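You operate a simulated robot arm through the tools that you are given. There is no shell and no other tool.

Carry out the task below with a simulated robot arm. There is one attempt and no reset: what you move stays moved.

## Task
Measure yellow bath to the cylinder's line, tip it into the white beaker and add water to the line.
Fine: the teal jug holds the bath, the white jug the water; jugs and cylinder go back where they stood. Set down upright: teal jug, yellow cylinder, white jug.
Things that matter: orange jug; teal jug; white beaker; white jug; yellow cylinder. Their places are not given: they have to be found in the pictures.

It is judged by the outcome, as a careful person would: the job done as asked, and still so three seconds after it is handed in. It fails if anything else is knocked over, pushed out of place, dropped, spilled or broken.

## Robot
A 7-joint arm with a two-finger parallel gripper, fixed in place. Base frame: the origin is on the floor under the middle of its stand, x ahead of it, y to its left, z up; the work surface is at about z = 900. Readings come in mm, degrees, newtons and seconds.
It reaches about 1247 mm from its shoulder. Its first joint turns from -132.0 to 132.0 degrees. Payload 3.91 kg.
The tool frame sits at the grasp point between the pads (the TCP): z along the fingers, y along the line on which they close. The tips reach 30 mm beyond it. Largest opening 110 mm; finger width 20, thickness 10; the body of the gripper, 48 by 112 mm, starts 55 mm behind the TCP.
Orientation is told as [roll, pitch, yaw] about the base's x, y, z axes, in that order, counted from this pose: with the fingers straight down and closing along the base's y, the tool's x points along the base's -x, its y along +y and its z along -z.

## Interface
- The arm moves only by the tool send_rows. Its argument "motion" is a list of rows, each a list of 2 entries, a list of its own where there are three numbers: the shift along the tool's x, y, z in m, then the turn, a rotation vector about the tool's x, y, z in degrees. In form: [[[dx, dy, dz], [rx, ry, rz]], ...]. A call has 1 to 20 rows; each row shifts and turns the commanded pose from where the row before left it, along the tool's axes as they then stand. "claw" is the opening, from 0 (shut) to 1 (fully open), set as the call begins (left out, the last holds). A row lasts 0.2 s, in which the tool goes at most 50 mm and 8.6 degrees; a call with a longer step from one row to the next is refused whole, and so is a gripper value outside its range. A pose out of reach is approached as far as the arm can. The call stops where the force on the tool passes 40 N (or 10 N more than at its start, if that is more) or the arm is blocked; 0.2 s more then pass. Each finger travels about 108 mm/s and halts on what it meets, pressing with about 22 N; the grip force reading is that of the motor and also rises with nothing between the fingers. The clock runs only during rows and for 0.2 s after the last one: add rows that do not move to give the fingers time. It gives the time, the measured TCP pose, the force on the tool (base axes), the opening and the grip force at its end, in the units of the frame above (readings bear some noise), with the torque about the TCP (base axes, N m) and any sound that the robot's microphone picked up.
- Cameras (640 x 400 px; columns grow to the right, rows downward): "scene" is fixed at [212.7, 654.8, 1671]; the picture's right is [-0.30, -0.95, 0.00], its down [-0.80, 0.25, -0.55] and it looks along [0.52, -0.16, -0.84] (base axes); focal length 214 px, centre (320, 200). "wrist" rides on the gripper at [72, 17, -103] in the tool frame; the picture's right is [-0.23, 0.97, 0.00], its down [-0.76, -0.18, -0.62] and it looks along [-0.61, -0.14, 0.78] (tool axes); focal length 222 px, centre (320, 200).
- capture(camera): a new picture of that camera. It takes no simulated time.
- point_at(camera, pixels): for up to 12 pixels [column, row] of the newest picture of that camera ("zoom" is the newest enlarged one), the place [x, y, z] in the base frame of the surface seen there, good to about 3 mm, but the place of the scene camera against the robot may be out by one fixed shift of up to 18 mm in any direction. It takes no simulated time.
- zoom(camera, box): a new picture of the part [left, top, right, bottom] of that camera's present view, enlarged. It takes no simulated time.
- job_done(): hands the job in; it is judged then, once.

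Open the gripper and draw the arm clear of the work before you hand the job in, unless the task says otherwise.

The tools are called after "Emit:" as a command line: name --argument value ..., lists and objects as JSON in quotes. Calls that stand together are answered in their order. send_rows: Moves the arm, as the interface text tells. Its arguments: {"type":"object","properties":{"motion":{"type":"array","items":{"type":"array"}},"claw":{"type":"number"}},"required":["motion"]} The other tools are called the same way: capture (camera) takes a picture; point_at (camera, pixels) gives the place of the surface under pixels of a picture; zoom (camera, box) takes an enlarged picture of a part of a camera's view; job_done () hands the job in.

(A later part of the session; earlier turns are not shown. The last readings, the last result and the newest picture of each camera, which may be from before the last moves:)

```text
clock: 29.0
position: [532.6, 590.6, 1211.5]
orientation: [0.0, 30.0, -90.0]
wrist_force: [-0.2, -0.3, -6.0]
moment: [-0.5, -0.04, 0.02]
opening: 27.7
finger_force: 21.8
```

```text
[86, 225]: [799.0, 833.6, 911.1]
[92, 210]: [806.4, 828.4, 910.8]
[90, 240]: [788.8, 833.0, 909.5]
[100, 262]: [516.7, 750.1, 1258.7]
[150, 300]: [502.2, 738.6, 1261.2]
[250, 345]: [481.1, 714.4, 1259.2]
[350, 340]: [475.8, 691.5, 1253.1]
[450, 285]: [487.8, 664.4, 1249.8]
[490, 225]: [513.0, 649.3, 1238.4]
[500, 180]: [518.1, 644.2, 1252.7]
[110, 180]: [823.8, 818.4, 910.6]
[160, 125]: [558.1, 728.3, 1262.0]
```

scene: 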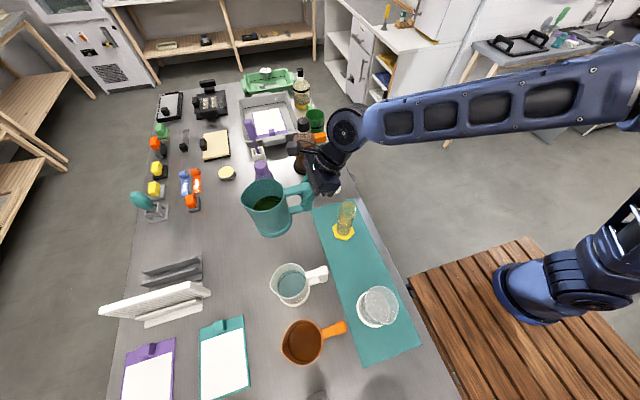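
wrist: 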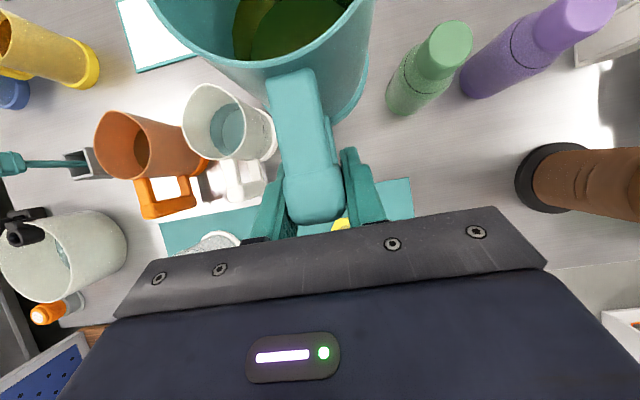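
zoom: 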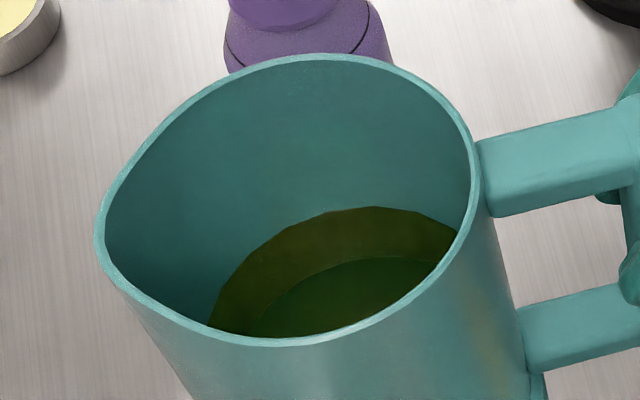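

Spout tip in the scene frame is about (524, 752, 1259), i.e. 156 mm ahead of and 40 mm above my grip point. I now turn the level jug 42° about the vertical and then carry it, level, over to behind the cylinder (robot side), well above it.

Emit:
send_rows --motion '[[[0, 0, 0], [2.5, 0, -4.33]], [[0, 0, 0], [3.5, 0, -6.06]], [[0, 0, 0], [3.5, 0, -6.06]], [[0, 0, 0], [3.5, 0, -6.06]], [[0, 0, 0], [3.5, 0, -6.06]], [[0, 0, 0], [3.5, 0, -6.06]], [[0, 0, 0], [1, 0, -1.732]], [[0, 0, 0], [0, 0, 0]]]'

Emit:
send_rows --motion '[[[-0.0088, -0.0037, -0.00654], [0, 0, 0]], [[-0.0176, -0.0074, -0.01307], [0, 0, 0]], [[-0.0176, -0.0074, -0.01307], [0, 0, 0]], [[-0.0176, -0.0074, -0.01307], [0, 0, 0]], [[-0.0176, -0.0074, -0.01307], [0, 0, 0]], [[-0.0176, -0.0074, -0.01307], [0, 0, 0]], [[-0.0176, -0.0074, -0.01307], [0, 0, 0]], [[-0.0176, -0.0074, -0.01307], [0, 0, 0]], [[-0.0176, -0.0074, -0.01307], [0, 0, 0]], [[-0.0176, -0.0074, -0.01307], [0, 0, 0]], [[-0.0176, -0.0074, -0.01307], [0, 0, 0]], [[-0.0176, -0.0074, -0.01307], [0, 0, 0]], [[-0.0088, -0.0037, -0.00654], [0, 0, 0]], [[0, 0, 0], [0, 0, 0]]]'

Emit:
capture --camera "scene"

Emit:
capture --camera "wrist"

```text
clock: 30.8
position: [533.8, 587.0, 1209.0]
orientation: [0.0, 30.0, -48.0]
wrist_force: [-0.7, 0.7, -4.7]
moment: [-0.34, -0.33, 0.01]
opening: 27.8
finger_force: 21.8
```

```text
clock: 33.8
position: [642.6, 335.8, 1240.2]
orientation: [0.1, 29.9, -48.0]
wrist_force: [0.4, 0.3, -5.2]
moment: [-0.37, -0.29, 0.01]
opening: 28.0
finger_force: 21.7
```

```text
taken
```

scene: 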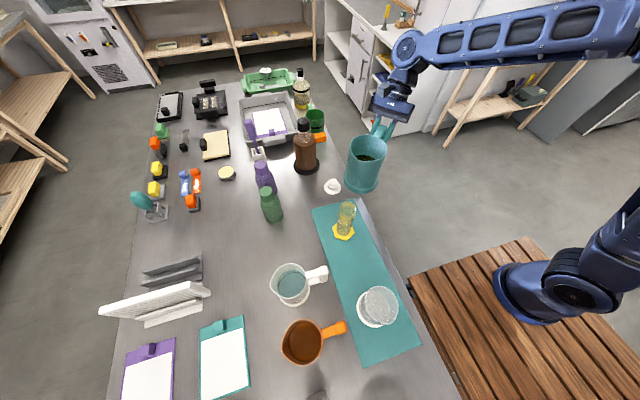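

```text
taken
```

wrist: 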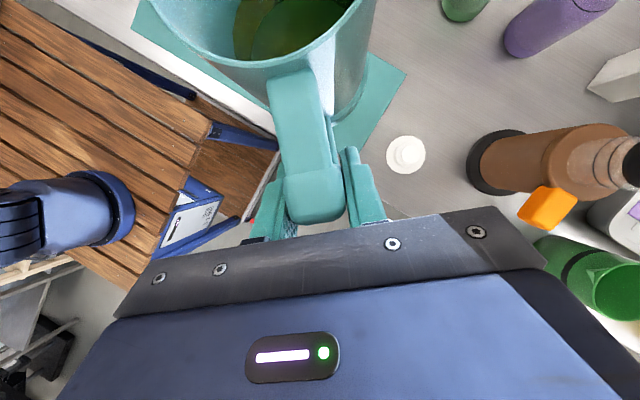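

The level jug's spout should be about 10 mm short of the cylinder's axis and far above it. I tip it to 40° in 5° steps, about the spout tip, while lowering the spout to about z 1140 (no flow expected yet).

Emit:
send_rows --motion '[[[-0.00441, 0, 0.00181], [0, -5, 0]], [[-0.00306, 0, 0.00251], [0, -5, 0]], [[-0.00165, 0, 0.00309], [0, -5, 0]], [[-0.00019, 0, 0.00355], [0, -5, 0]], [[0.0013, 0, 0.00388], [0, -5, 0]], [[0.00281, 0, 0.00408], [0, -5, 0]], [[0, 0, 0], [0, 0, 0]]]'

Emit:
zoom --camera "scene" --box '[310, 130, 430, 245]'

Emit:
capture --camera "wrist"

```text
clock: 35.4
position: [641.3, 334.5, 1218.6]
orientation: [0.0, -0.2, -48.0]
wrist_force: [0.1, -0.6, -5.7]
moment: [-0.23, -0.16, 0.01]
opening: 27.7
finger_force: 22.3
```

```text
3.48 times, centred on (370, 188) of scene
```

zoom: 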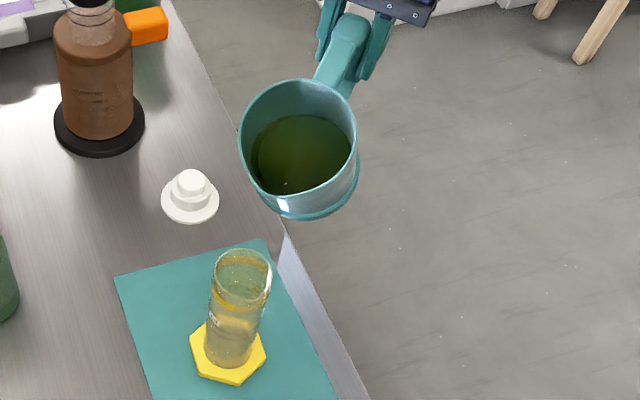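

```text
taken
```

wrist: 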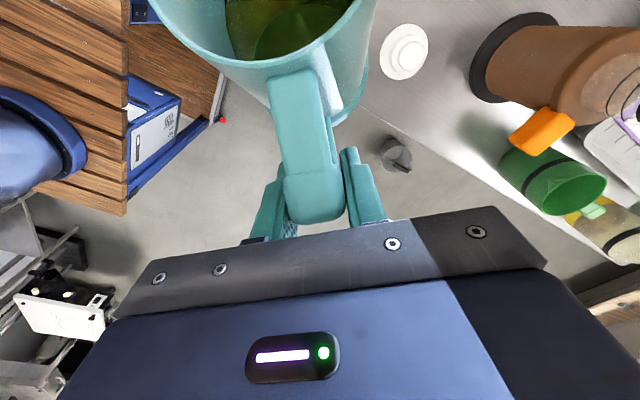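

The jug holds firm at 30° tilt. I read spout points and cylinder rim points in the same zoomed scene view to check alignment.

Emit:
zoom --camera "scene" --box '[330, 145, 390, 225]'

Emit:
point_at --camera "zoom" --pixels '[[260, 235], [245, 228], [285, 240], [310, 238], [220, 205], [350, 215], [160, 375], [200, 365], [270, 240], [240, 215]]'

```text
5.00 times, centred on (360, 185) of scene
```

zoom: 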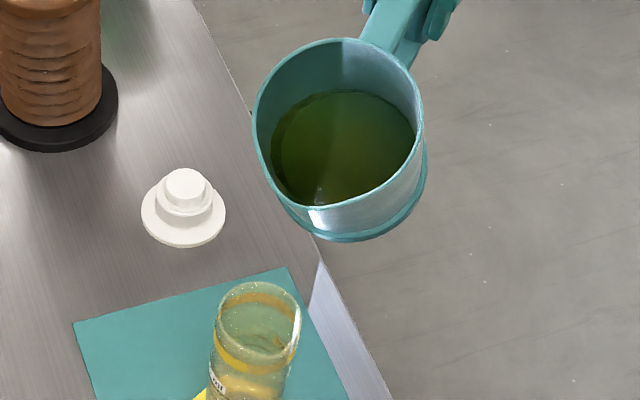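

```text
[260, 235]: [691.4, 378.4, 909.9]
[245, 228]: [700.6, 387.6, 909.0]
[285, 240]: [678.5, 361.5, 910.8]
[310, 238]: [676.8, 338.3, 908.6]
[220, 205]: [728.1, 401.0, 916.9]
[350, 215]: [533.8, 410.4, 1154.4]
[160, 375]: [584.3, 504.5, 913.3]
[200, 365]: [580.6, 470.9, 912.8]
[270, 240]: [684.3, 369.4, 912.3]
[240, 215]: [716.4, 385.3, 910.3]
```

I sample the jug's rim along its low edge (around (285–340, 200)) and the cylinder rim once more.

Emit:
point_at --camera "zoom" --pixels '[[275, 188], [285, 199], [295, 204], [305, 207], [315, 208], [330, 207], [345, 204], [222, 290], [240, 284], [298, 310], [290, 350], [214, 345]]'

```text
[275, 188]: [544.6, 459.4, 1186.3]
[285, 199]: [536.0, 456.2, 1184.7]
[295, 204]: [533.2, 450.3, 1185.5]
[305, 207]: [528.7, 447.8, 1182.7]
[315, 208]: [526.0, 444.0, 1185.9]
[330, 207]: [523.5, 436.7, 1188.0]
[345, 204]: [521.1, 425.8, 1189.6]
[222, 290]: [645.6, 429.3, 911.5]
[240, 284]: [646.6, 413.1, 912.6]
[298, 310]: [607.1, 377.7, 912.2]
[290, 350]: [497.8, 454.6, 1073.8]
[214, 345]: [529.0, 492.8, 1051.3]
```

The spout tip is in line with the cylinder, about 16 mm short of its axis and 103 mm above its rim. I tip on to 40° while lowering, moving 4 mm forward.

Emit:
send_rows --motion '[[[0.00834, 0, 0.00415], [0, -5, 0]], [[0.00587, 0, 0.00408], [0, -5, 0]], [[0.00695, 0, 0.00142], [0, -5, 0]], [[0, 0, 0], [0, 0, 0]], [[0, 0, 0], [0, 0, 0]]]'

Emit:
zoom --camera "scene" --box '[320, 160, 390, 245]'

```text
clock: 36.6
position: [629.7, 349.1, 1206.2]
orientation: [0.1, -15.0, -47.9]
wrist_force: [-0.3, -0.5, -5.4]
moment: [-0.08, -0.07, -0.05]
opening: 27.6
finger_force: 22.1
```

```text
4.71 times, centred on (355, 202) of scene
```

zoom: 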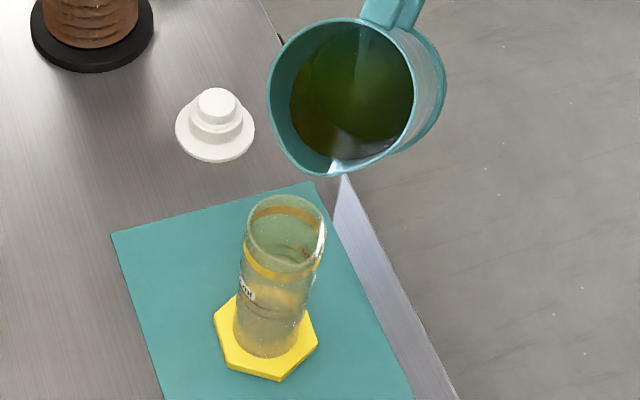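

At 45° there's no flow yet; the spout sits at about (325,172) in the zoom, just right-up of the cylinder's mouth. I check where it is.

Emit:
point_at --camera "zoom" --pixels '[[293, 155], [302, 163], [312, 169], [322, 172], [332, 174], [345, 173], [360, 168], [252, 215], [320, 225], [285, 196], [270, 262], [315, 265]]'

```text
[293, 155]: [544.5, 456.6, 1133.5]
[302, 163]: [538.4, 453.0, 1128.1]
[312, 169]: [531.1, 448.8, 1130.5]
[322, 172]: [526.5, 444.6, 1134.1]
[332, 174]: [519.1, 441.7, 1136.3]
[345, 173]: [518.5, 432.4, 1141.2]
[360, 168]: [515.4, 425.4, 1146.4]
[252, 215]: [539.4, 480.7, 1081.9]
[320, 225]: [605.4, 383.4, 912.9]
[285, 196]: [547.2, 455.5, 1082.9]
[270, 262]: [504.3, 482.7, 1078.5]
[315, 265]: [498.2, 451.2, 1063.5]
```

The spout tip is ~17 mm short of the axis and 4 mm to one side. I correct by 8 mm forward and 3 mm sideways and tip to 50° with the spout lowered to about 32 mm above the rim.

Emit:
send_rows --motion '[[[0.00773, 0.003, -0.00207], [0, 0, 0]], [[0.00848, 0, 0.00211], [0, -5, 0]], [[0, 0, 0], [0, 0, 0]], [[0, 0, 0], [0, 0, 0]]]'

Emit:
zoom --camera "scene" --box '[320, 170, 380, 245]'

```text
clock: 37.6
position: [620.0, 364.0, 1202.7]
orientation: [0.0, -20.1, -47.9]
wrist_force: [0.3, 0.3, -5.3]
moment: [-0.07, -0.07, -0.01]
opening: 28.0
finger_force: 21.8
```

```text
5.33 times, centred on (350, 208) of scene
```

zoom: 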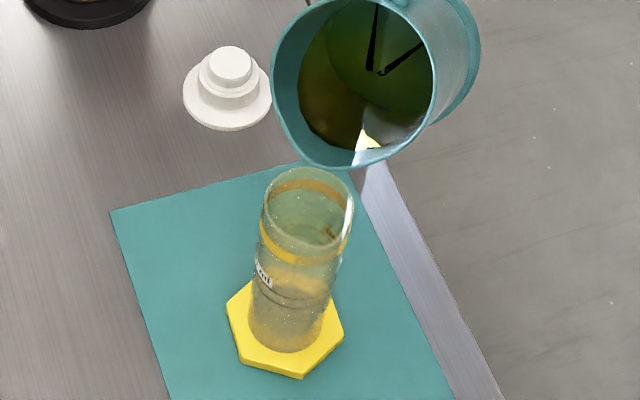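

Liquid now comes close to the lip ((375,145) in the zoom). I check the spout's place against the rim again.

Emit:
point_at --camera "zoom" --pixels '[[290, 140], [300, 152], [310, 160], [320, 164], [330, 167], [342, 168], [355, 166], [380, 157], [265, 190], [350, 190], [310, 168], [268, 225]]'

```text
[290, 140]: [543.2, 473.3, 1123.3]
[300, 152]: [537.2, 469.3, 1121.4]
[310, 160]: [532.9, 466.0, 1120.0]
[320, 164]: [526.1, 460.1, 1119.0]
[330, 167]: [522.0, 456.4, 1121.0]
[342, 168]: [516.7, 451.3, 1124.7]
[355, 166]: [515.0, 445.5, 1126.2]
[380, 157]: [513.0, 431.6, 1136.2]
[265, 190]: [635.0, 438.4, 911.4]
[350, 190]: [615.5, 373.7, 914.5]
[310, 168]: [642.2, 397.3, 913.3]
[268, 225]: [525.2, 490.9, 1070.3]
```

The spout is 6 mm short of the axis and within 3 mm sideways: good. I tip on in 2° steps about the spout tip and watch for flow.

Emit:
send_rows --motion '[[[0.0016, 0, -0.00538], [0, -2, 0]], [[0, 0, 0], [0, 0, 0]], [[0.0016, 0, -0.00538], [0, -2, 0]], [[0, 0, 0], [0, 0, 0]], [[0, 0, 0], [0, 0, 0]]]'

Emit:
zoom --camera "scene" --box '[320, 170, 380, 245]'

```text
clock: 38.8
position: [614.6, 369.0, 1211.6]
orientation: [0.1, -24.1, -48.0]
wrist_force: [0.5, 0.2, -4.3]
moment: [-0.06, -0.03, 0.03]
opening: 28.0
finger_force: 21.8
```

```text
5.33 times, centred on (350, 208) of scene
```

zoom: 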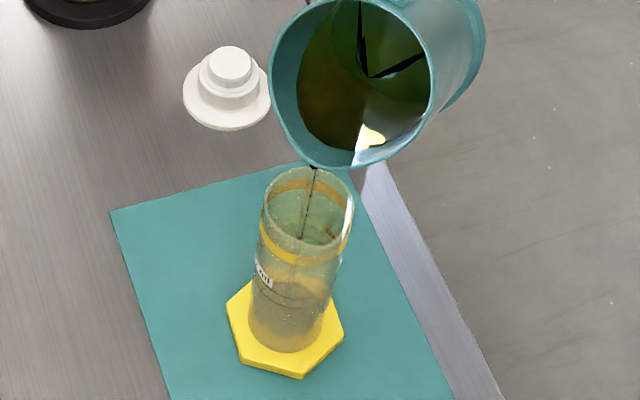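

A thin stream has begun, from the spout at (315,168) into the cylinder's mouth down to (300,238). I hold and watch.

Emit:
send_rows --motion '[[[0, 0, 0], [0, 0, 0]], [[0, 0, 0], [0, 0, 0]], [[0, 0, 0], [0, 0, 0]]]'

Emit:
zoom --camera "scene" --box '[320, 170, 380, 245]'

```text
clock: 39.6
position: [614.9, 369.4, 1211.2]
orientation: [0.0, -24.0, -48.0]
wrist_force: [-0.3, -0.9, -5.4]
moment: [-0.04, -0.03, -0.01]
opening: 28.1
finger_force: 21.9
```

```text
5.33 times, centred on (350, 208) of scene
```

zoom: 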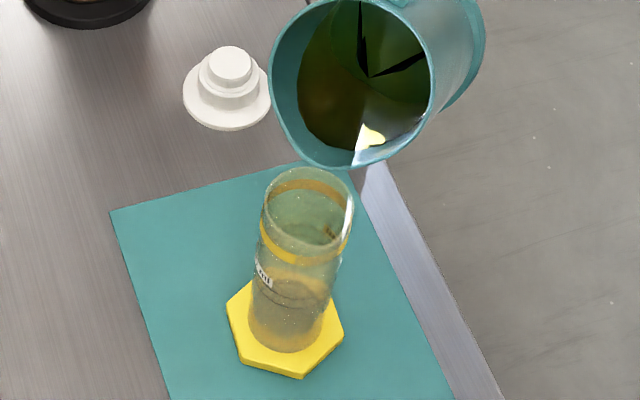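

The flow stopped by itself, so each degree gives a small dose. I tip 3° more in steps and look.

Emit:
send_rows --motion '[[[0.0008, 0, -0.0027], [0, -1, 0]], [[0.0008, 0, -0.0027], [0, -1, 0]], [[0.0008, 0, -0.0027], [0, -1, 0]], [[0, 0, 0], [0, 0, 0]]]'

Emit:
zoom --camera "scene" --box '[320, 170, 380, 245]'

Emit:
send_rows --motion '[[[0, 0, 0], [0, 0, 0]], [[0, 0, 0], [0, 0, 0]], [[0, 0, 0], [0, 0, 0]]]'

Emit:
zoom --camera "scene" --box '[320, 170, 380, 245]'

```text
clock: 40.6
position: [611.9, 373.4, 1218.5]
orientation: [0.0, -27.0, -47.9]
wrist_force: [0.4, 0.1, -5.2]
moment: [0.0, -0.02, 0.0]
opening: 27.9
finger_force: 21.6
```

```text
5.33 times, centred on (350, 208) of scene
```

zoom: 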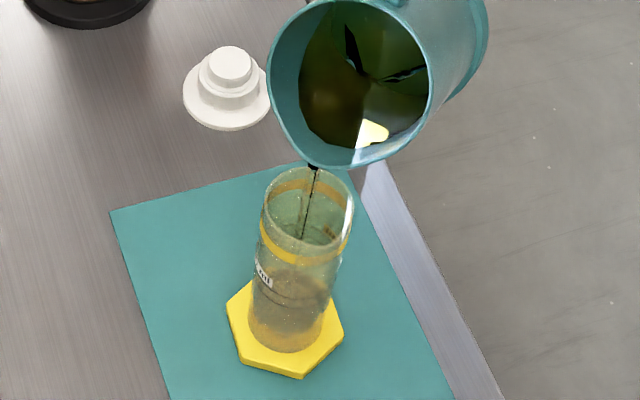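

```text
clock: 41.4
position: [611.7, 373.7, 1218.0]
orientation: [-0.1, -27.1, -48.0]
wrist_force: [-0.3, -0.6, -4.9]
moment: [0.0, 0.0, -0.04]
opening: 28.0
finger_force: 21.7
```

```text
5.33 times, centred on (350, 208) of scene
```

zoom: 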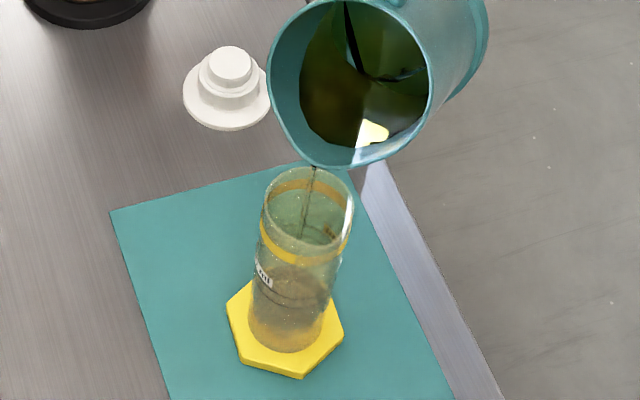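

The stream is steady into the mouth. I zoom closer on the cylinder to see the level in it.

Emit:
zoom --camera "scene" --box '[330, 195, 362, 240]'

Emit:
send_rows --motion '[[[0, 0, 0], [0, 0, 0]], [[0, 0, 0], [0, 0, 0]], [[0, 0, 0], [0, 0, 0]]]'

Emit:
zoom --camera "scene" --box '[330, 195, 362, 240]'

```text
8.89 times, centred on (346, 218) of scene
```

zoom: 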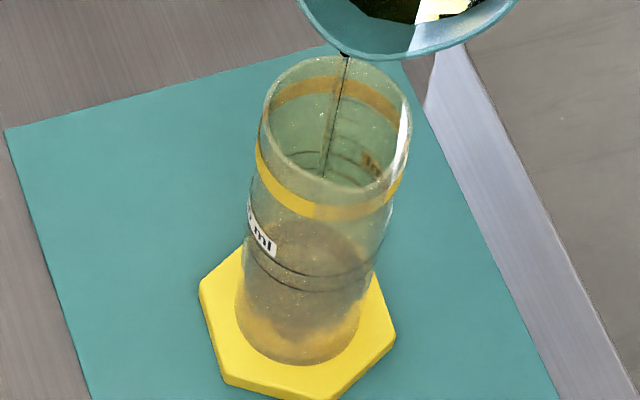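

```text
clock: 42.2
position: [612.1, 373.7, 1218.1]
orientation: [0.1, -27.1, -48.0]
wrist_force: [-0.3, 0.3, -4.0]
moment: [0.01, -0.03, 0.03]
opening: 28.1
finger_force: 21.4
```

```text
8.89 times, centred on (346, 218) of scene
```

zoom: 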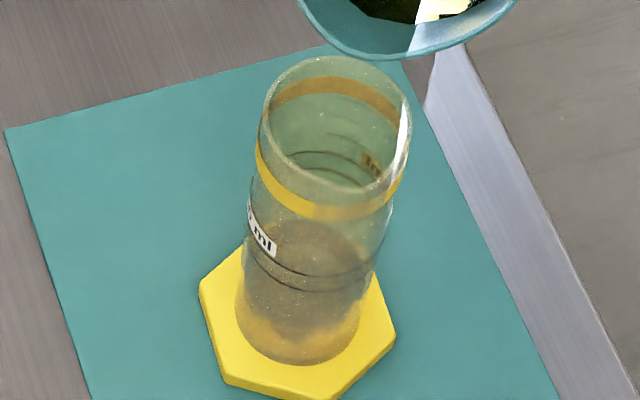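

Flow has stopped; the liquid's surface (back edge at y≈222 in the zoom) is about 20 mm deep, and the target between the rings is ~48 mm higher. I tip 4° more in 1° steps with waits.

Emit:
send_rows --motion '[[[0.0008, 0, -0.0027], [0, -1, 0]], [[0, 0, 0], [0, 0, 0]], [[0.0008, 0, -0.0027], [0, -1, 0]], [[0, 0, 0], [0, 0, 0]], [[0.0008, 0, -0.0027], [0, -1, 0]], [[0, 0, 0], [0, 0, 0]], [[0.0008, 0, -0.0027], [0, -1, 0]], [[0, 0, 0], [0, 0, 0]]]'

Emit:
zoom --camera "scene" --box '[330, 195, 362, 240]'

Emit:
send_rows --motion '[[[0, 0, 0], [0, 0, 0]], [[0, 0, 0], [0, 0, 0]], [[0, 0, 0], [0, 0, 0]], [[0, 0, 0], [0, 0, 0]], [[0, 0, 0], [0, 0, 0]]]'

Emit:
zoom --camera "scene" --box '[330, 195, 362, 240]'

```text
clock: 44.0
position: [606.9, 379.7, 1225.4]
orientation: [0.1, -31.1, -48.0]
wrist_force: [0.1, 0.9, -5.0]
moment: [0.03, 0.0, 0.0]
opening: 27.8
finger_force: 21.5
```

```text
8.89 times, centred on (346, 218) of scene
```

zoom: 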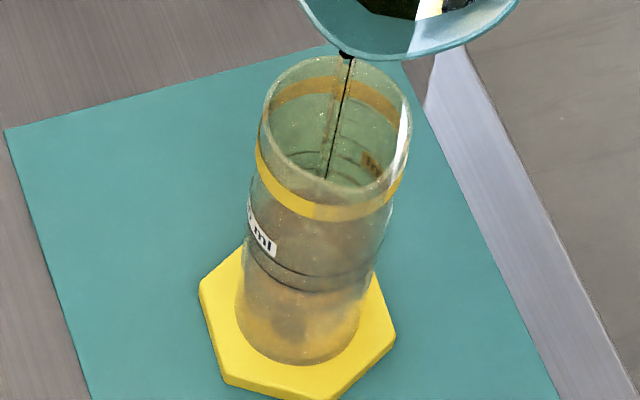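

```text
clock: 45.2
position: [607.3, 378.8, 1226.5]
orientation: [0.0, -30.9, -48.0]
wrist_force: [0.4, 0.4, -4.4]
moment: [0.01, -0.02, 0.02]
opening: 28.1
finger_force: 22.7
```

```text
8.89 times, centred on (346, 218) of scene
```

zoom: 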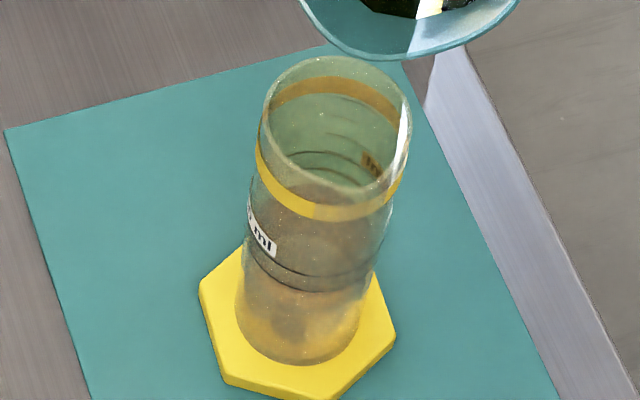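

The dose at 61° is in. I zoom tighter to locate the surface against the two rings.

Emit:
zoom --camera "scene" --box '[336, 200, 356, 238]'

Emit:
zoom --camera "scene" --box '[334, 198, 358, 213]'

```text
10.53 times, centred on (346, 219) of scene
```

zoom: 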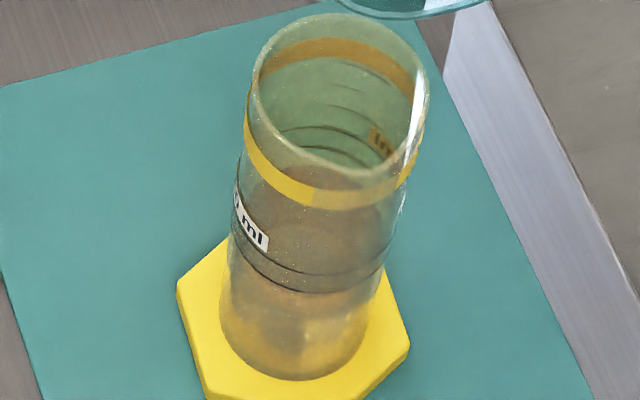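

```text
16.00 times, centred on (346, 206) of scene
```

zoom: 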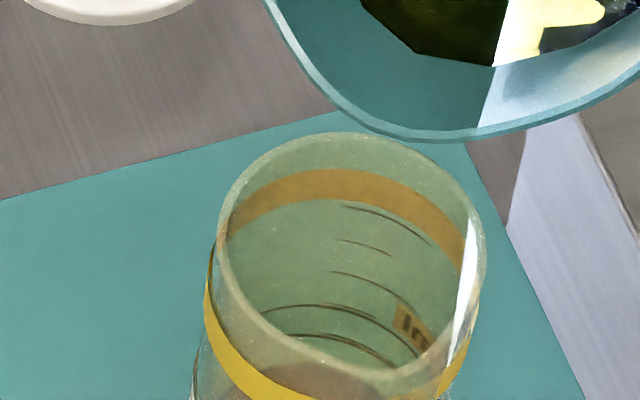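

The back arcs of the rings are at y≈305 and 335 (at x=300) in the 16× view and the liquid's back edge at y≈363, i.e. about 12 mm below the lower ring. I tip 1° more and wait.

Emit:
send_rows --motion '[[[0.0008, 0, -0.0027], [0, -1, 0]], [[0, 0, 0], [0, 0, 0]], [[0, 0, 0], [0, 0, 0]], [[0, 0, 0], [0, 0, 0]], [[0, 0, 0], [0, 0, 0]], [[0, 0, 0], [0, 0, 0]], [[0, 0, 0], [0, 0, 0]], [[0, 0, 0], [0, 0, 0]]]'

Emit:
zoom --camera "scene" --box '[334, 198, 358, 213]'

Emit:
zoom --camera "scene" --box '[336, 200, 356, 238]'

```text
clock: 47.0
position: [604.7, 381.3, 1228.2]
orientation: [0.1, -32.1, -47.9]
wrist_force: [-1.1, 0.0, -4.4]
moment: [0.01, 0.02, 0.02]
opening: 27.8
finger_force: 21.6
```

```text
16.00 times, centred on (346, 206) of scene
```

zoom: 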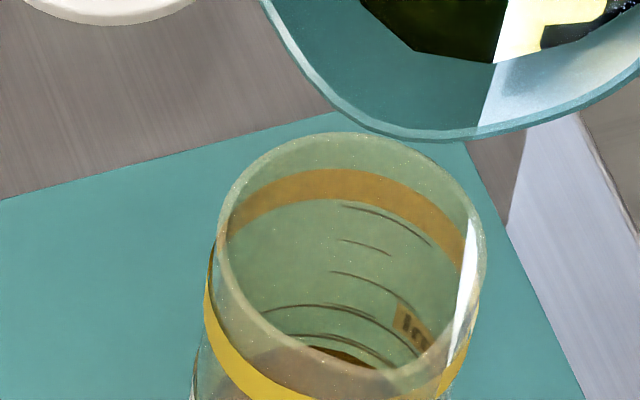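

```text
10.53 times, centred on (346, 219) of scene
```

zoom: 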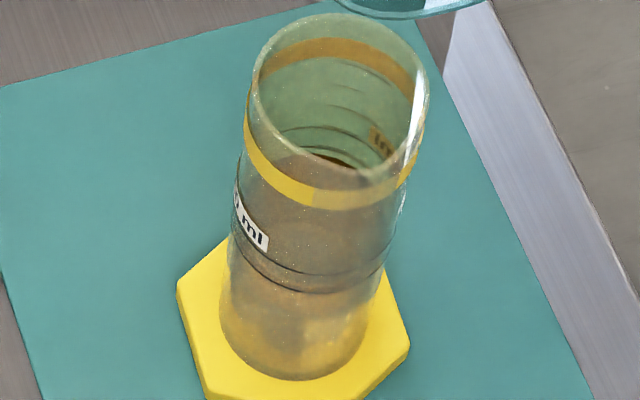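

The surface is now just below the lower ring (back edge y≈345 at x=300 against ring at 335). One degree gave ~8 mm; I add 1° more.

Emit:
send_rows --motion '[[[0.0008, 0, -0.0027], [0, -1, 0]], [[0, 0, 0], [0, 0, 0]], [[0, 0, 0], [0, 0, 0]], [[0, 0, 0], [0, 0, 0]], [[0, 0, 0], [0, 0, 0]], [[0, 0, 0], [0, 0, 0]], [[0, 0, 0], [0, 0, 0]], [[0, 0, 0], [0, 0, 0]], [[0, 0, 0], [0, 0, 0]]]'

Emit:
zoom --camera "scene" --box '[334, 198, 358, 213]'

Emit:
zoom --camera "scene" --box '[336, 200, 356, 238]'

```text
clock: 49.0
position: [604.8, 382.7, 1230.4]
orientation: [0.0, -33.0, -48.1]
wrist_force: [0.3, 0.3, -3.8]
moment: [0.01, 0.04, 0.01]
opening: 28.0
finger_force: 22.2
```

```text
16.00 times, centred on (346, 206) of scene
```

zoom: 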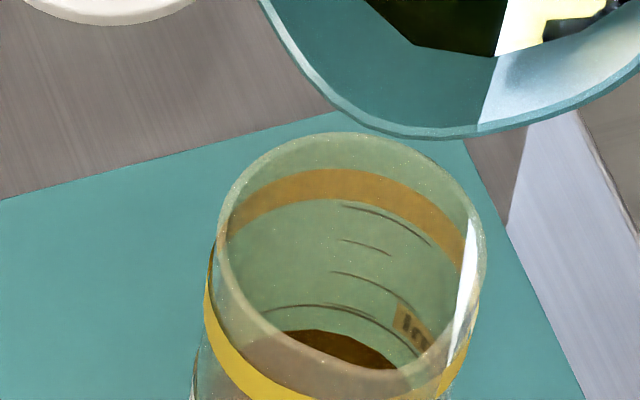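

```text
10.53 times, centred on (346, 219) of scene
```

zoom: 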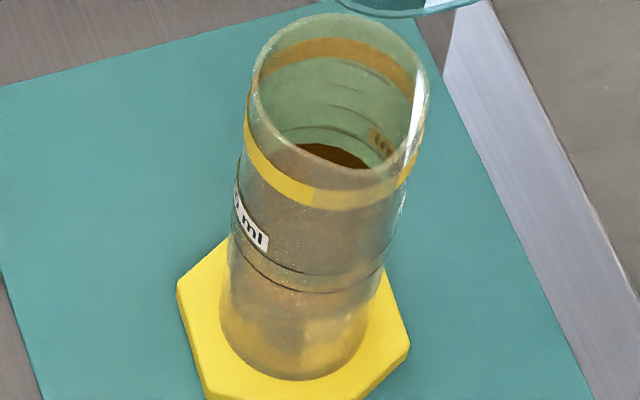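

The surface now just covers the lower ring (back edge y≈330 at x=300; the mid-band would be ≈320). I add half a degree more.

Emit:
send_rows --motion '[[[0.0004, 0, -0.00135], [0, -0.5, 0]], [[0, 0, 0], [0, 0, 0]], [[0, 0, 0], [0, 0, 0]], [[0, 0, 0], [0, 0, 0]], [[0, 0, 0], [0, 0, 0]], [[0, 0, 0], [0, 0, 0]], [[0, 0, 0], [0, 0, 0]], [[0, 0, 0], [0, 0, 0]], [[0, 0, 0], [0, 0, 0]]]'

Emit:
zoom --camera "scene" --box '[334, 198, 358, 213]'

Emit:
zoom --camera "scene" --box '[336, 200, 356, 238]'

```text
clock: 51.0
position: [604.0, 383.2, 1231.1]
orientation: [0.0, -33.5, -48.0]
wrist_force: [0.1, 0.0, -4.1]
moment: [0.01, 0.03, 0.01]
opening: 27.8
finger_force: 21.7
```

```text
16.00 times, centred on (346, 206) of scene
```

zoom: 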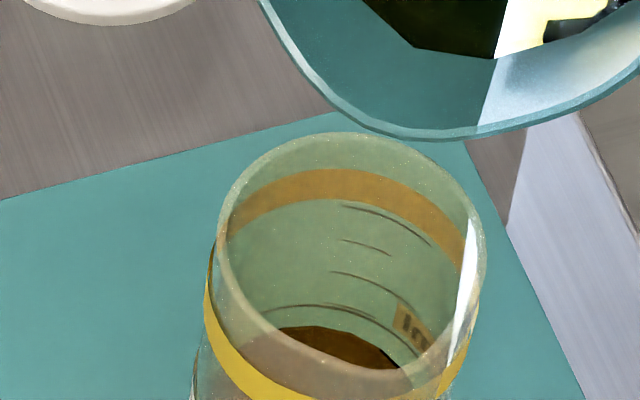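

```text
10.53 times, centred on (346, 219) of scene
```

zoom: 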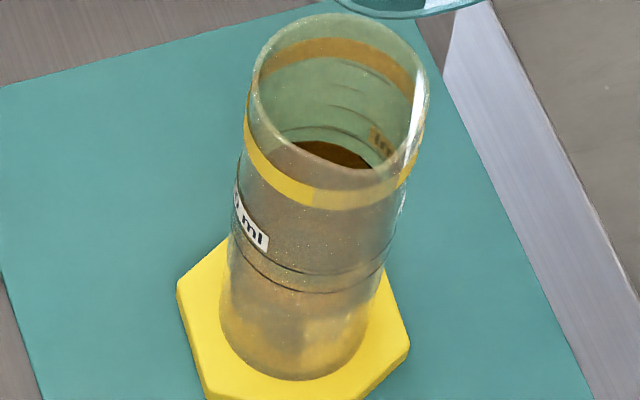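

The surface edge is at y≈326 (lower ring 335, upper 306), about a third up the band. I add 0.3° to reach the middle.

Emit:
send_rows --motion '[[[0.00023, 0, -0.00081], [0, -0.3, 0]], [[0, 0, 0], [0, 0, 0]], [[0, 0, 0], [0, 0, 0]], [[0, 0, 0], [0, 0, 0]], [[0, 0, 0], [0, 0, 0]], [[0, 0, 0], [0, 0, 0]], [[0, 0, 0], [0, 0, 0]], [[0, 0, 0], [0, 0, 0]], [[0, 0, 0], [0, 0, 0]]]'

Emit:
zoom --camera "scene" --box '[334, 198, 358, 213]'

```text
clock: 53.0
position: [601.3, 383.3, 1230.6]
orientation: [0.1, -33.8, -47.9]
wrist_force: [0.1, 0.0, -3.4]
moment: [0.02, 0.03, 0.01]
opening: 27.7
finger_force: 21.8
```

```text
16.00 times, centred on (346, 206) of scene
```

zoom: 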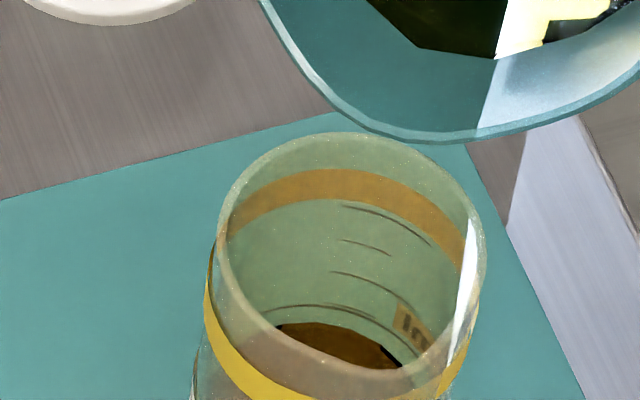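

The level is in the middle of the band (edge y≈323 between 335 and 306). Now I tip the jug back about its spout, first in place over the mouth, then rising clear.

Emit:
send_rows --motion '[[[-0.00448, 0, 0.02199], [0, 8, 0]], [[-0.00448, 0, 0.02199], [0, 8, 0]], [[-0.013, 0, -0.0047], [0, 8, 0]], [[-0.0093, 0, -0.0056], [0, 8, 0]], [[-0.0054, 0, -0.006], [0, 8, 0]], [[-0.0015, 0, -0.0058], [0, 8, 0]], [[0.0024, 0, -0.0051], [0, 8, 0]], [[0.0062, 0, -0.0045], [0, 7.8, 0]], [[0, 0, 0], [0, 0, 0]], [[0, 0, 0], [0, 0, 0]]]'

Emit:
capture --camera "scene"

Emit:
zoom --camera "scene" --box '[334, 198, 358, 213]'

```text
clock: 55.2
position: [635.1, 347.9, 1236.1]
orientation: [0.0, 30.0, -48.0]
wrist_force: [0.0, 0.2, -3.5]
moment: [-0.23, -0.27, -0.01]
opening: 28.0
finger_force: 22.4
```

```text
taken
```

scene: 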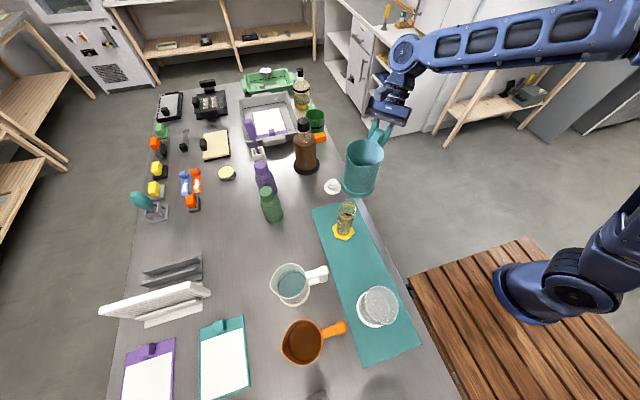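

```text
16.00 times, centred on (346, 206) of scene
```

zoom: 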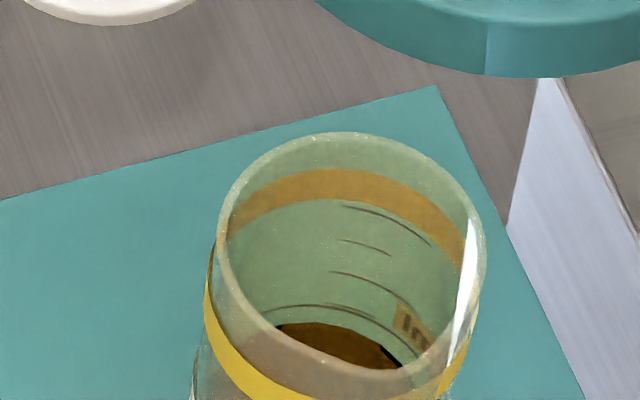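

Weight is down to about −3.5 N and the level hasn't changed. My bookkeeping puts the hand at (635,348,1235), matching the reading. I carry the level jug back over and turn it to its original heading.

Emit:
send_rows --motion '[[[0.00898, 0.00357, 0.00519], [0, 0, 0]], [[0.01797, 0.00715, 0.010375], [0, 0, 0]], [[0.01797, 0.00715, 0.010375], [0, 0, 0]], [[0.01797, 0.00715, 0.010375], [0, 0, 0]], [[0.01797, 0.00715, 0.010375], [0, 0, 0]], [[0.01797, 0.00715, 0.010375], [0, 0, 0]], [[0.01797, 0.00715, 0.010375], [0, 0, 0]], [[0.01797, 0.00715, 0.010375], [0, 0, 0]], [[0.01797, 0.00715, 0.010375], [0, 0, 0]], [[0.01797, 0.00715, 0.010375], [0, 0, 0]], [[0.01797, 0.00715, 0.010375], [0, 0, 0]], [[0.01797, 0.00715, 0.010375], [0, 0, 0]], [[0.00898, 0.00357, 0.00519], [0, 0, 0]], [[0, 0, 0], [0, 0, 0]]]'

Emit:
send_rows --motion '[[[0, 0, 0], [-2.5, 0, 4.33]], [[0, 0, 0], [-3.5, 0, 6.06]], [[0, 0, 0], [-3.5, 0, 6.06]], [[0, 0, 0], [-3.5, 0, 6.06]], [[0, 0, 0], [-3.5, 0, 6.06]], [[0, 0, 0], [-3.5, 0, 6.06]], [[0, 0, 0], [-1, 0, 1.732]], [[0, 0, 0], [0, 0, 0]], [[0, 0, 0], [0, 0, 0]]]'

Emit:
capture --camera "scene"

Emit:
capture --camera "wrist"

```text
clock: 58.2
position: [533.8, 589.1, 1236.5]
orientation: [0.0, 29.9, -48.0]
wrist_force: [-0.4, 0.3, -3.9]
moment: [-0.24, -0.22, 0.04]
opening: 28.0
finger_force: 22.1
```

```text
clock: 60.2
position: [534.0, 589.8, 1237.3]
orientation: [0.0, 30.0, -90.0]
wrist_force: [0.5, -0.5, -4.1]
moment: [-0.33, -0.01, 0.0]
opening: 27.9
finger_force: 21.6
```

```text
taken
```

scene: 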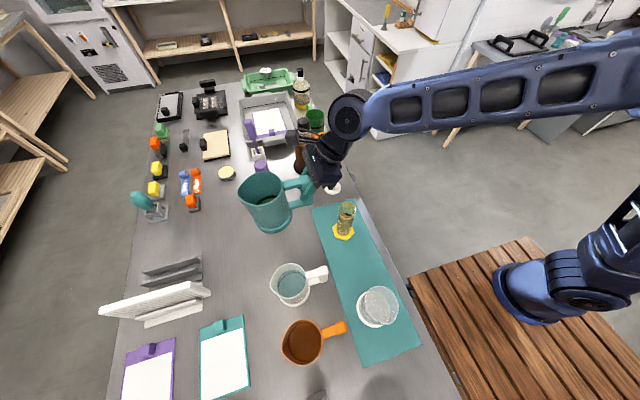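

```text
taken
```

wrist: 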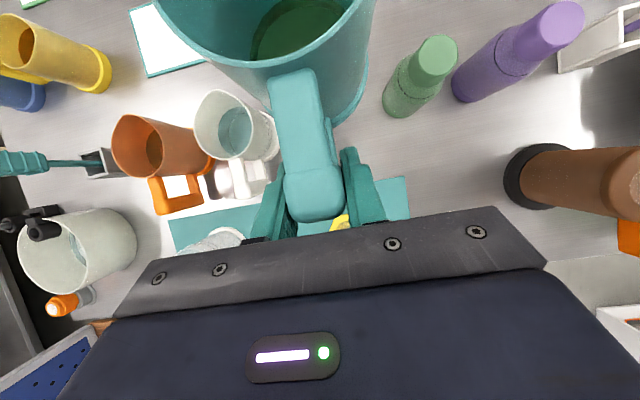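

The jug is back above its spot with the original heading. I lower it 227 mm, leaving about 12 mm for a slow touch-down.

Emit:
send_rows --motion '[[[-0.005, 0, 0.00866], [0, 0, 0]], [[-0.0075, 0, 0.01299], [0, 0, 0]], [[-0.01, 0, 0.01732], [0, 0, 0]], [[-0.0125, 0, 0.02165], [0, 0, 0]], [[-0.0125, 0, 0.02165], [0, 0, 0]], [[-0.0125, 0, 0.02165], [0, 0, 0]], [[-0.0125, 0, 0.02165], [0, 0, 0]], [[-0.0125, 0, 0.02165], [0, 0, 0]], [[-0.0125, 0, 0.02165], [0, 0, 0]], [[-0.01, 0, 0.01732], [0, 0, 0]], [[-0.006, 0, 0.01039], [0, 0, 0]], [[0, 0, 0], [0, 0, 0]], [[0, 0, 0], [0, 0, 0]]]'

Emit:
zoom --camera "scene" --box '[250, 170, 410, 280]'

Emit:
capture --camera "wrist"

```text
clock: 63.0
position: [534.4, 586.9, 1011.4]
orientation: [0.0, 30.0, -90.0]
wrist_force: [0.1, 0.2, -3.5]
moment: [-0.33, -0.01, 0.0]
opening: 27.9
finger_force: 21.7
```

```text
3.64 times, centred on (330, 225) of scene
```

zoom: 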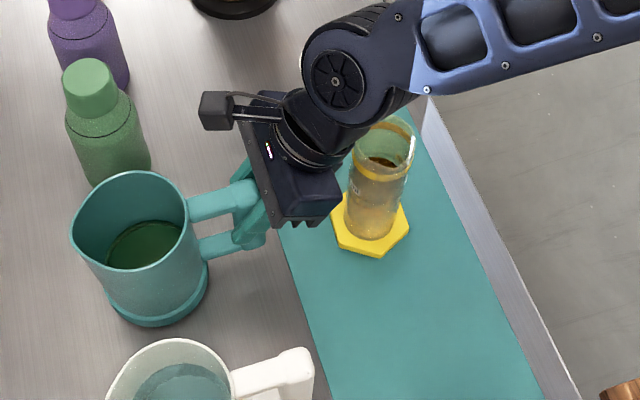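

```text
taken
```

wrist: 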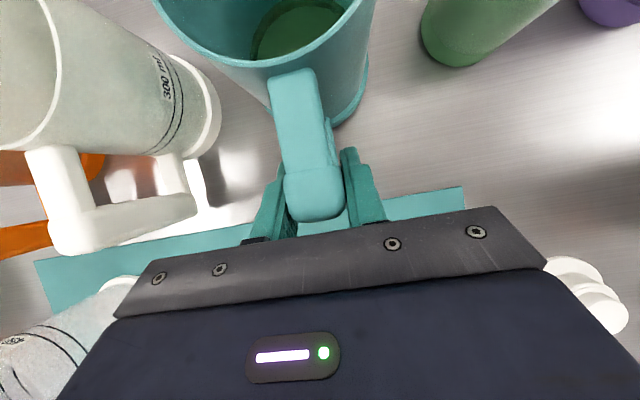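

The picture matches the one just after first lifting (hand at +12 mm). I lower the last 12 mm slowly in 3 mm steps.

Emit:
send_rows --motion '[[[-0.0015, 0, 0.0026], [0, 0, 0]], [[-0.0015, 0, 0.0026], [0, 0, 0]], [[-0.0015, 0, 0.0026], [0, 0, 0]], [[-0.001, 0, 0.00173], [0, 0, 0]], [[-0.0005, 0, 0.00087], [0, 0, 0]], [[0, 0, 0], [0, 0, 0]], [[0, 0, 0], [0, 0, 0]]]'

Emit:
zoom --camera "scene" --box '[250, 170, 410, 280]'

```text
clock: 64.6
position: [534.4, 588.0, 998.9]
orientation: [-0.1, 29.9, -90.0]
wrist_force: [1.9, -2.6, 4.8]
moment: [0.67, -0.13, -0.19]
opening: 27.8
finger_force: 22.1
```

```text
3.64 times, centred on (330, 225) of scene
```

zoom: 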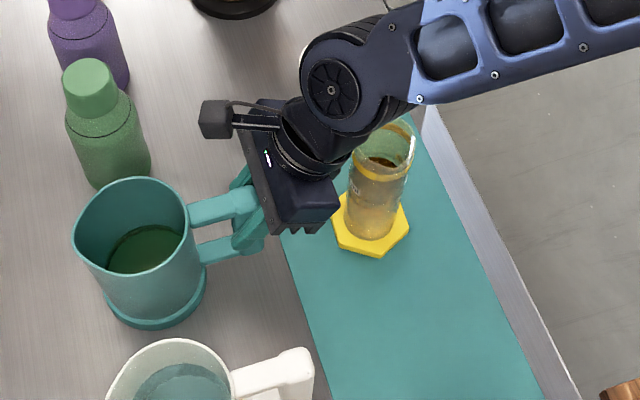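

The jug is flat on the table (support force 8 N under its middle). It sits about 2 mm too far in x by the readings, so I lift 3 mm, shift −2 mm in x, set down again, then check.

Emit:
send_rows --motion '[[[0.0025, 0, -0.00433], [0, 0, 0]], [[0, -0.002, 0], [0, 0, 0]], [[0, 0, 0], [0, 0, 0]], [[-0.0015, 0, 0.0026], [0, 0, 0]], [[-0.0005, 0, 0.00087], [0, 0, 0]], [[0, 0, 0], [0, 0, 0]], [[0, 0, 0], [0, 0, 0]]]'

Emit:
zoom --camera "scene" --box '[250, 170, 410, 280]'

```text
clock: 66.2
position: [531.2, 588.5, 998.9]
orientation: [0.0, 30.0, -90.0]
wrist_force: [0.2, -0.9, -0.5]
moment: [0.22, 0.05, 0.09]
opening: 27.8
finger_force: 21.6
```

```text
3.64 times, centred on (330, 225) of scene
```

zoom: 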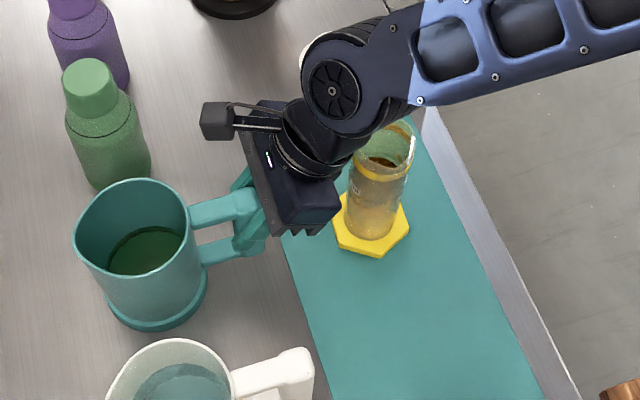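

The jug stands on the table with almost no load on the hand. I open the gripper.

Emit:
send_rows --motion '[[[0, 0, 0], [0, 0, 0]], [[0, 0, 0], [0, 0, 0]], [[0, 0, 0], [0, 0, 0]]]' --claw 0.7

Emit:
zoom --camera "scene" --box '[250, 170, 410, 280]'

Emit:
capture --camera "wrist"

```text
clock: 67.0
position: [532.1, 588.4, 999.4]
orientation: [0.0, 30.0, -90.0]
wrist_force: [0.3, 0.8, 0.3]
moment: [0.01, -0.03, 0.03]
opening: 77.0
finger_force: 0.1
```

```text
3.64 times, centred on (330, 225) of scene
```

zoom: 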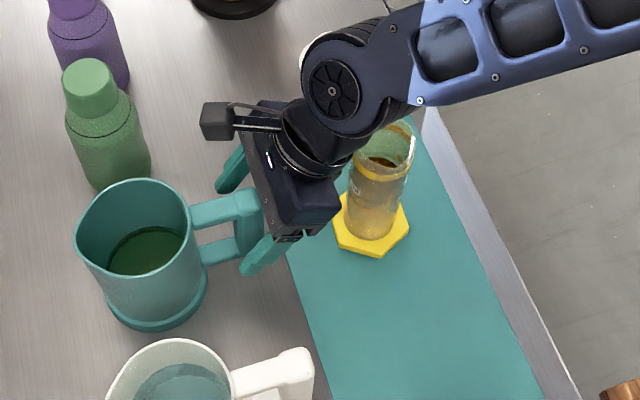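

```text
taken
```

wrist: 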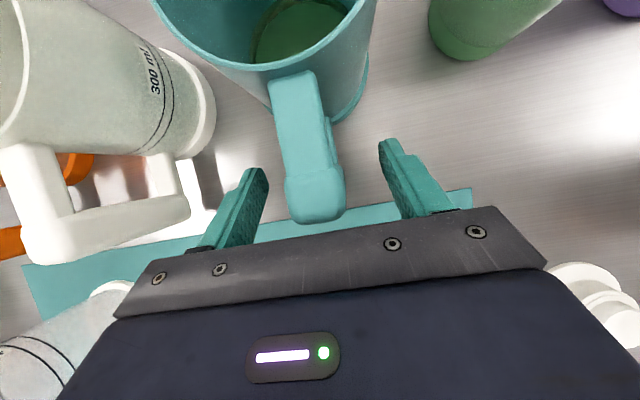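

The jug stands in its old place, released. I back the hand straight out along the fingers, then up and over the cylinder to the robot side, and turn it level (pointing +y) to take the cylinder.

Emit:
send_rows --motion '[[[0, 0, -0.0325], [0, 0, 0]], [[0, 0, -0.0325], [0, 0, 0]], [[0, 0, -0.0325], [0, 0, 0]], [[0, 0, -0.0325], [0, 0, 0]], [[-0.0207, -0.0003, -0.0385], [0, 0, 0]], [[-0.0207, -0.0003, -0.0385], [0, 0, 0]], [[-0.0207, -0.0003, -0.0385], [0, 0, 0]], [[-0.0207, -0.0003, -0.0385], [0, 0, 0]], [[-0.0207, -0.0003, -0.0385], [0, 0, 0]], [[-0.0207, -0.0003, -0.0385], [0, 0, 0]], [[0, 0, 0], [0, 7.5, 0]], [[0, 0, 0], [0, 7.5, 0]], [[0, 0, 0], [0, 7.5, 0]], [[0, 0, 0], [0, 7.5, 0]], [[0, 0, 0], [0, 7.5, 0]], [[0, 0, 0], [0, 7.5, 0]], [[0, 0, 0], [0, 7.5, 0]], [[0, 0, 0], [0, 7.5, 0]], [[0, 0, 0], [0, 0, 0]]]' --claw 0.9

Emit:
capture --camera "scene"

Emit:
capture --camera "wrist"

```text
clock: 71.0
position: [528.9, 301.2, 1250.4]
orientation: [176.6, 90.0, 86.5]
wrist_force: [0.7, 0.1, -0.4]
moment: [-0.05, 0.01, -0.01]
opening: 98.8
finger_force: 0.1
```

```text
taken
```

scene: 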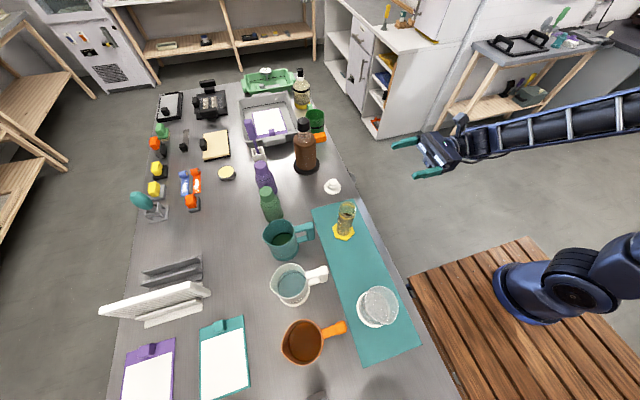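

```text
taken
```

wrist: 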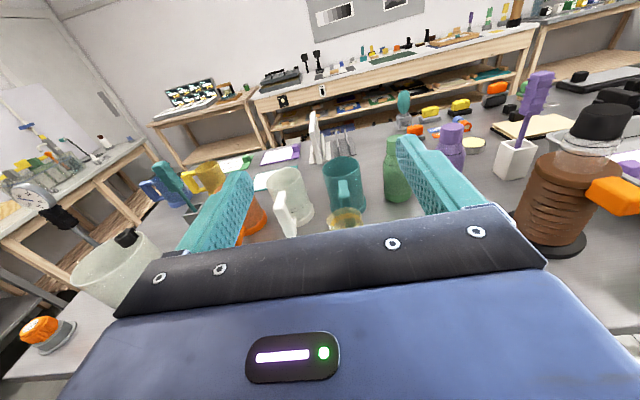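

Level pose reached at (529,301,1250). I descend to z≈1000 at y=300, still 130 mm short of the cylinder.

Emit:
send_rows --motion '[[[-0.0417, 0, 0], [0, 0, 0]], [[-0.0417, 0, 0], [0, 0, 0]], [[-0.0417, 0, 0], [0, 0, 0]], [[-0.0417, 0, 0], [0, 0, 0]], [[-0.0417, 0, 0], [0, 0, 0]], [[-0.0417, 0, 0], [0, 0, 0]], [[0, 0, 0], [0, 0, 0]], [[0, 0, 0], [0, 0, 0]]]'

Emit:
capture --camera "wrist"

Emit:
capture --camera "scene"

```text
clock: 72.8
position: [529.2, 302.4, 997.3]
orientation: [131.5, 90.0, 41.5]
wrist_force: [0.1, -0.1, -0.4]
moment: [-0.01, 0.03, 0.01]
opening: 99.0
finger_force: 0.0
```

```text
taken
```

wrist: 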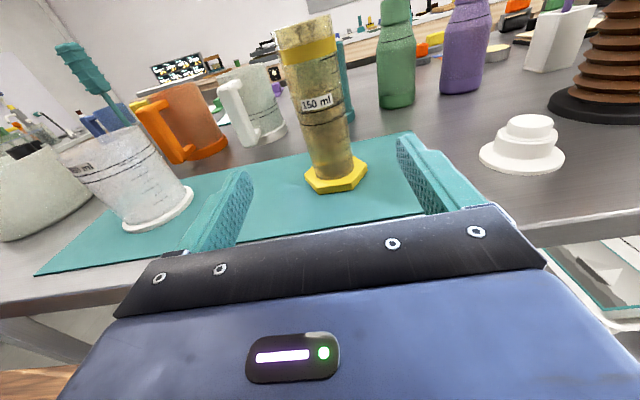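

```text
taken
```

scene: 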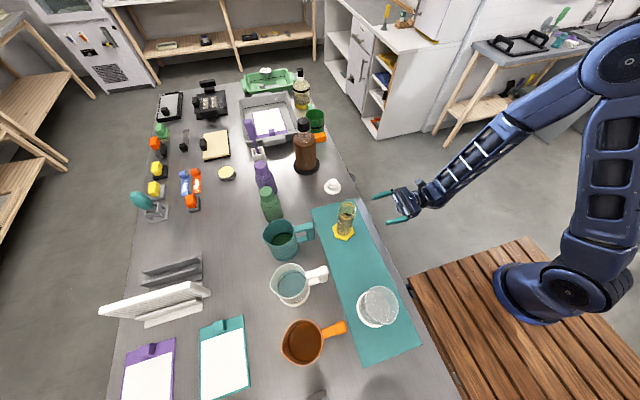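

Now there is a clear side view: cylinder at (325,110) with its liquid, beaker at (130,175). I zoom in on both and measure.

Emit:
zoom --camera "wrist" --box '[265, 10, 385, 200]'

Emit:
zoom --camera "wrist" --box '[50, 110, 210, 240]'

Emit:
point_at --camera "wrist" --pixels '[[320, 115], [322, 123], [306, 50], [308, 60], [330, 160], [305, 30], [340, 187], [307, 182], [365, 168], [302, 115], [345, 112], [360, 183]]'

```text
2.11 times, centred on (325, 105) of wrist
```

zoom: 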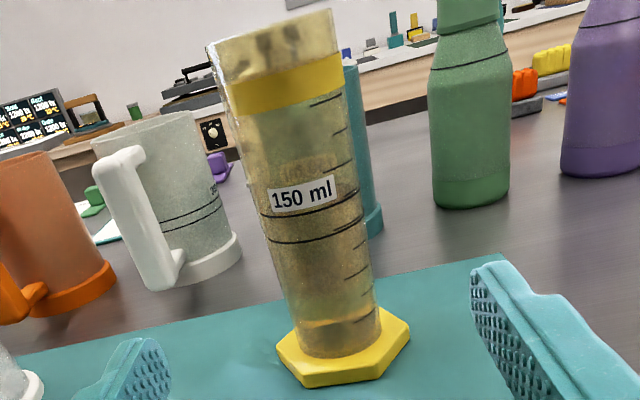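

```text
3.08 times, centred on (130, 175) of wrist
```

zoom: 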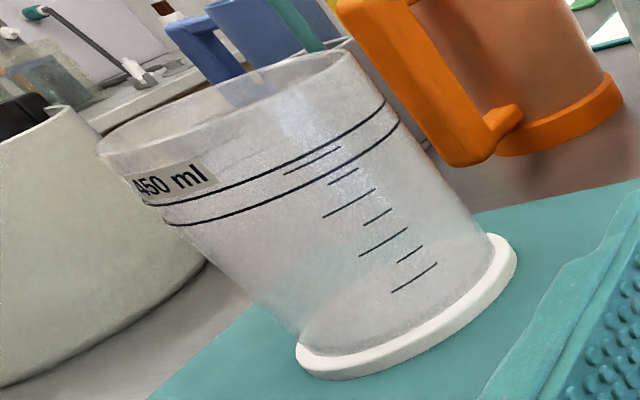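

```text
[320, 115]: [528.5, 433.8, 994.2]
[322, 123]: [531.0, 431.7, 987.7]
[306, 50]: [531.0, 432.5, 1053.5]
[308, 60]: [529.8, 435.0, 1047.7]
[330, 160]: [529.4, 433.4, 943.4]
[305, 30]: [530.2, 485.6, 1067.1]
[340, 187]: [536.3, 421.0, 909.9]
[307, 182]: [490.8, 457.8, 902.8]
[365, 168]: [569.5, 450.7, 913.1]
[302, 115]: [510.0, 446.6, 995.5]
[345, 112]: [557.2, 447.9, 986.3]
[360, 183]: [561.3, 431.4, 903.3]
```

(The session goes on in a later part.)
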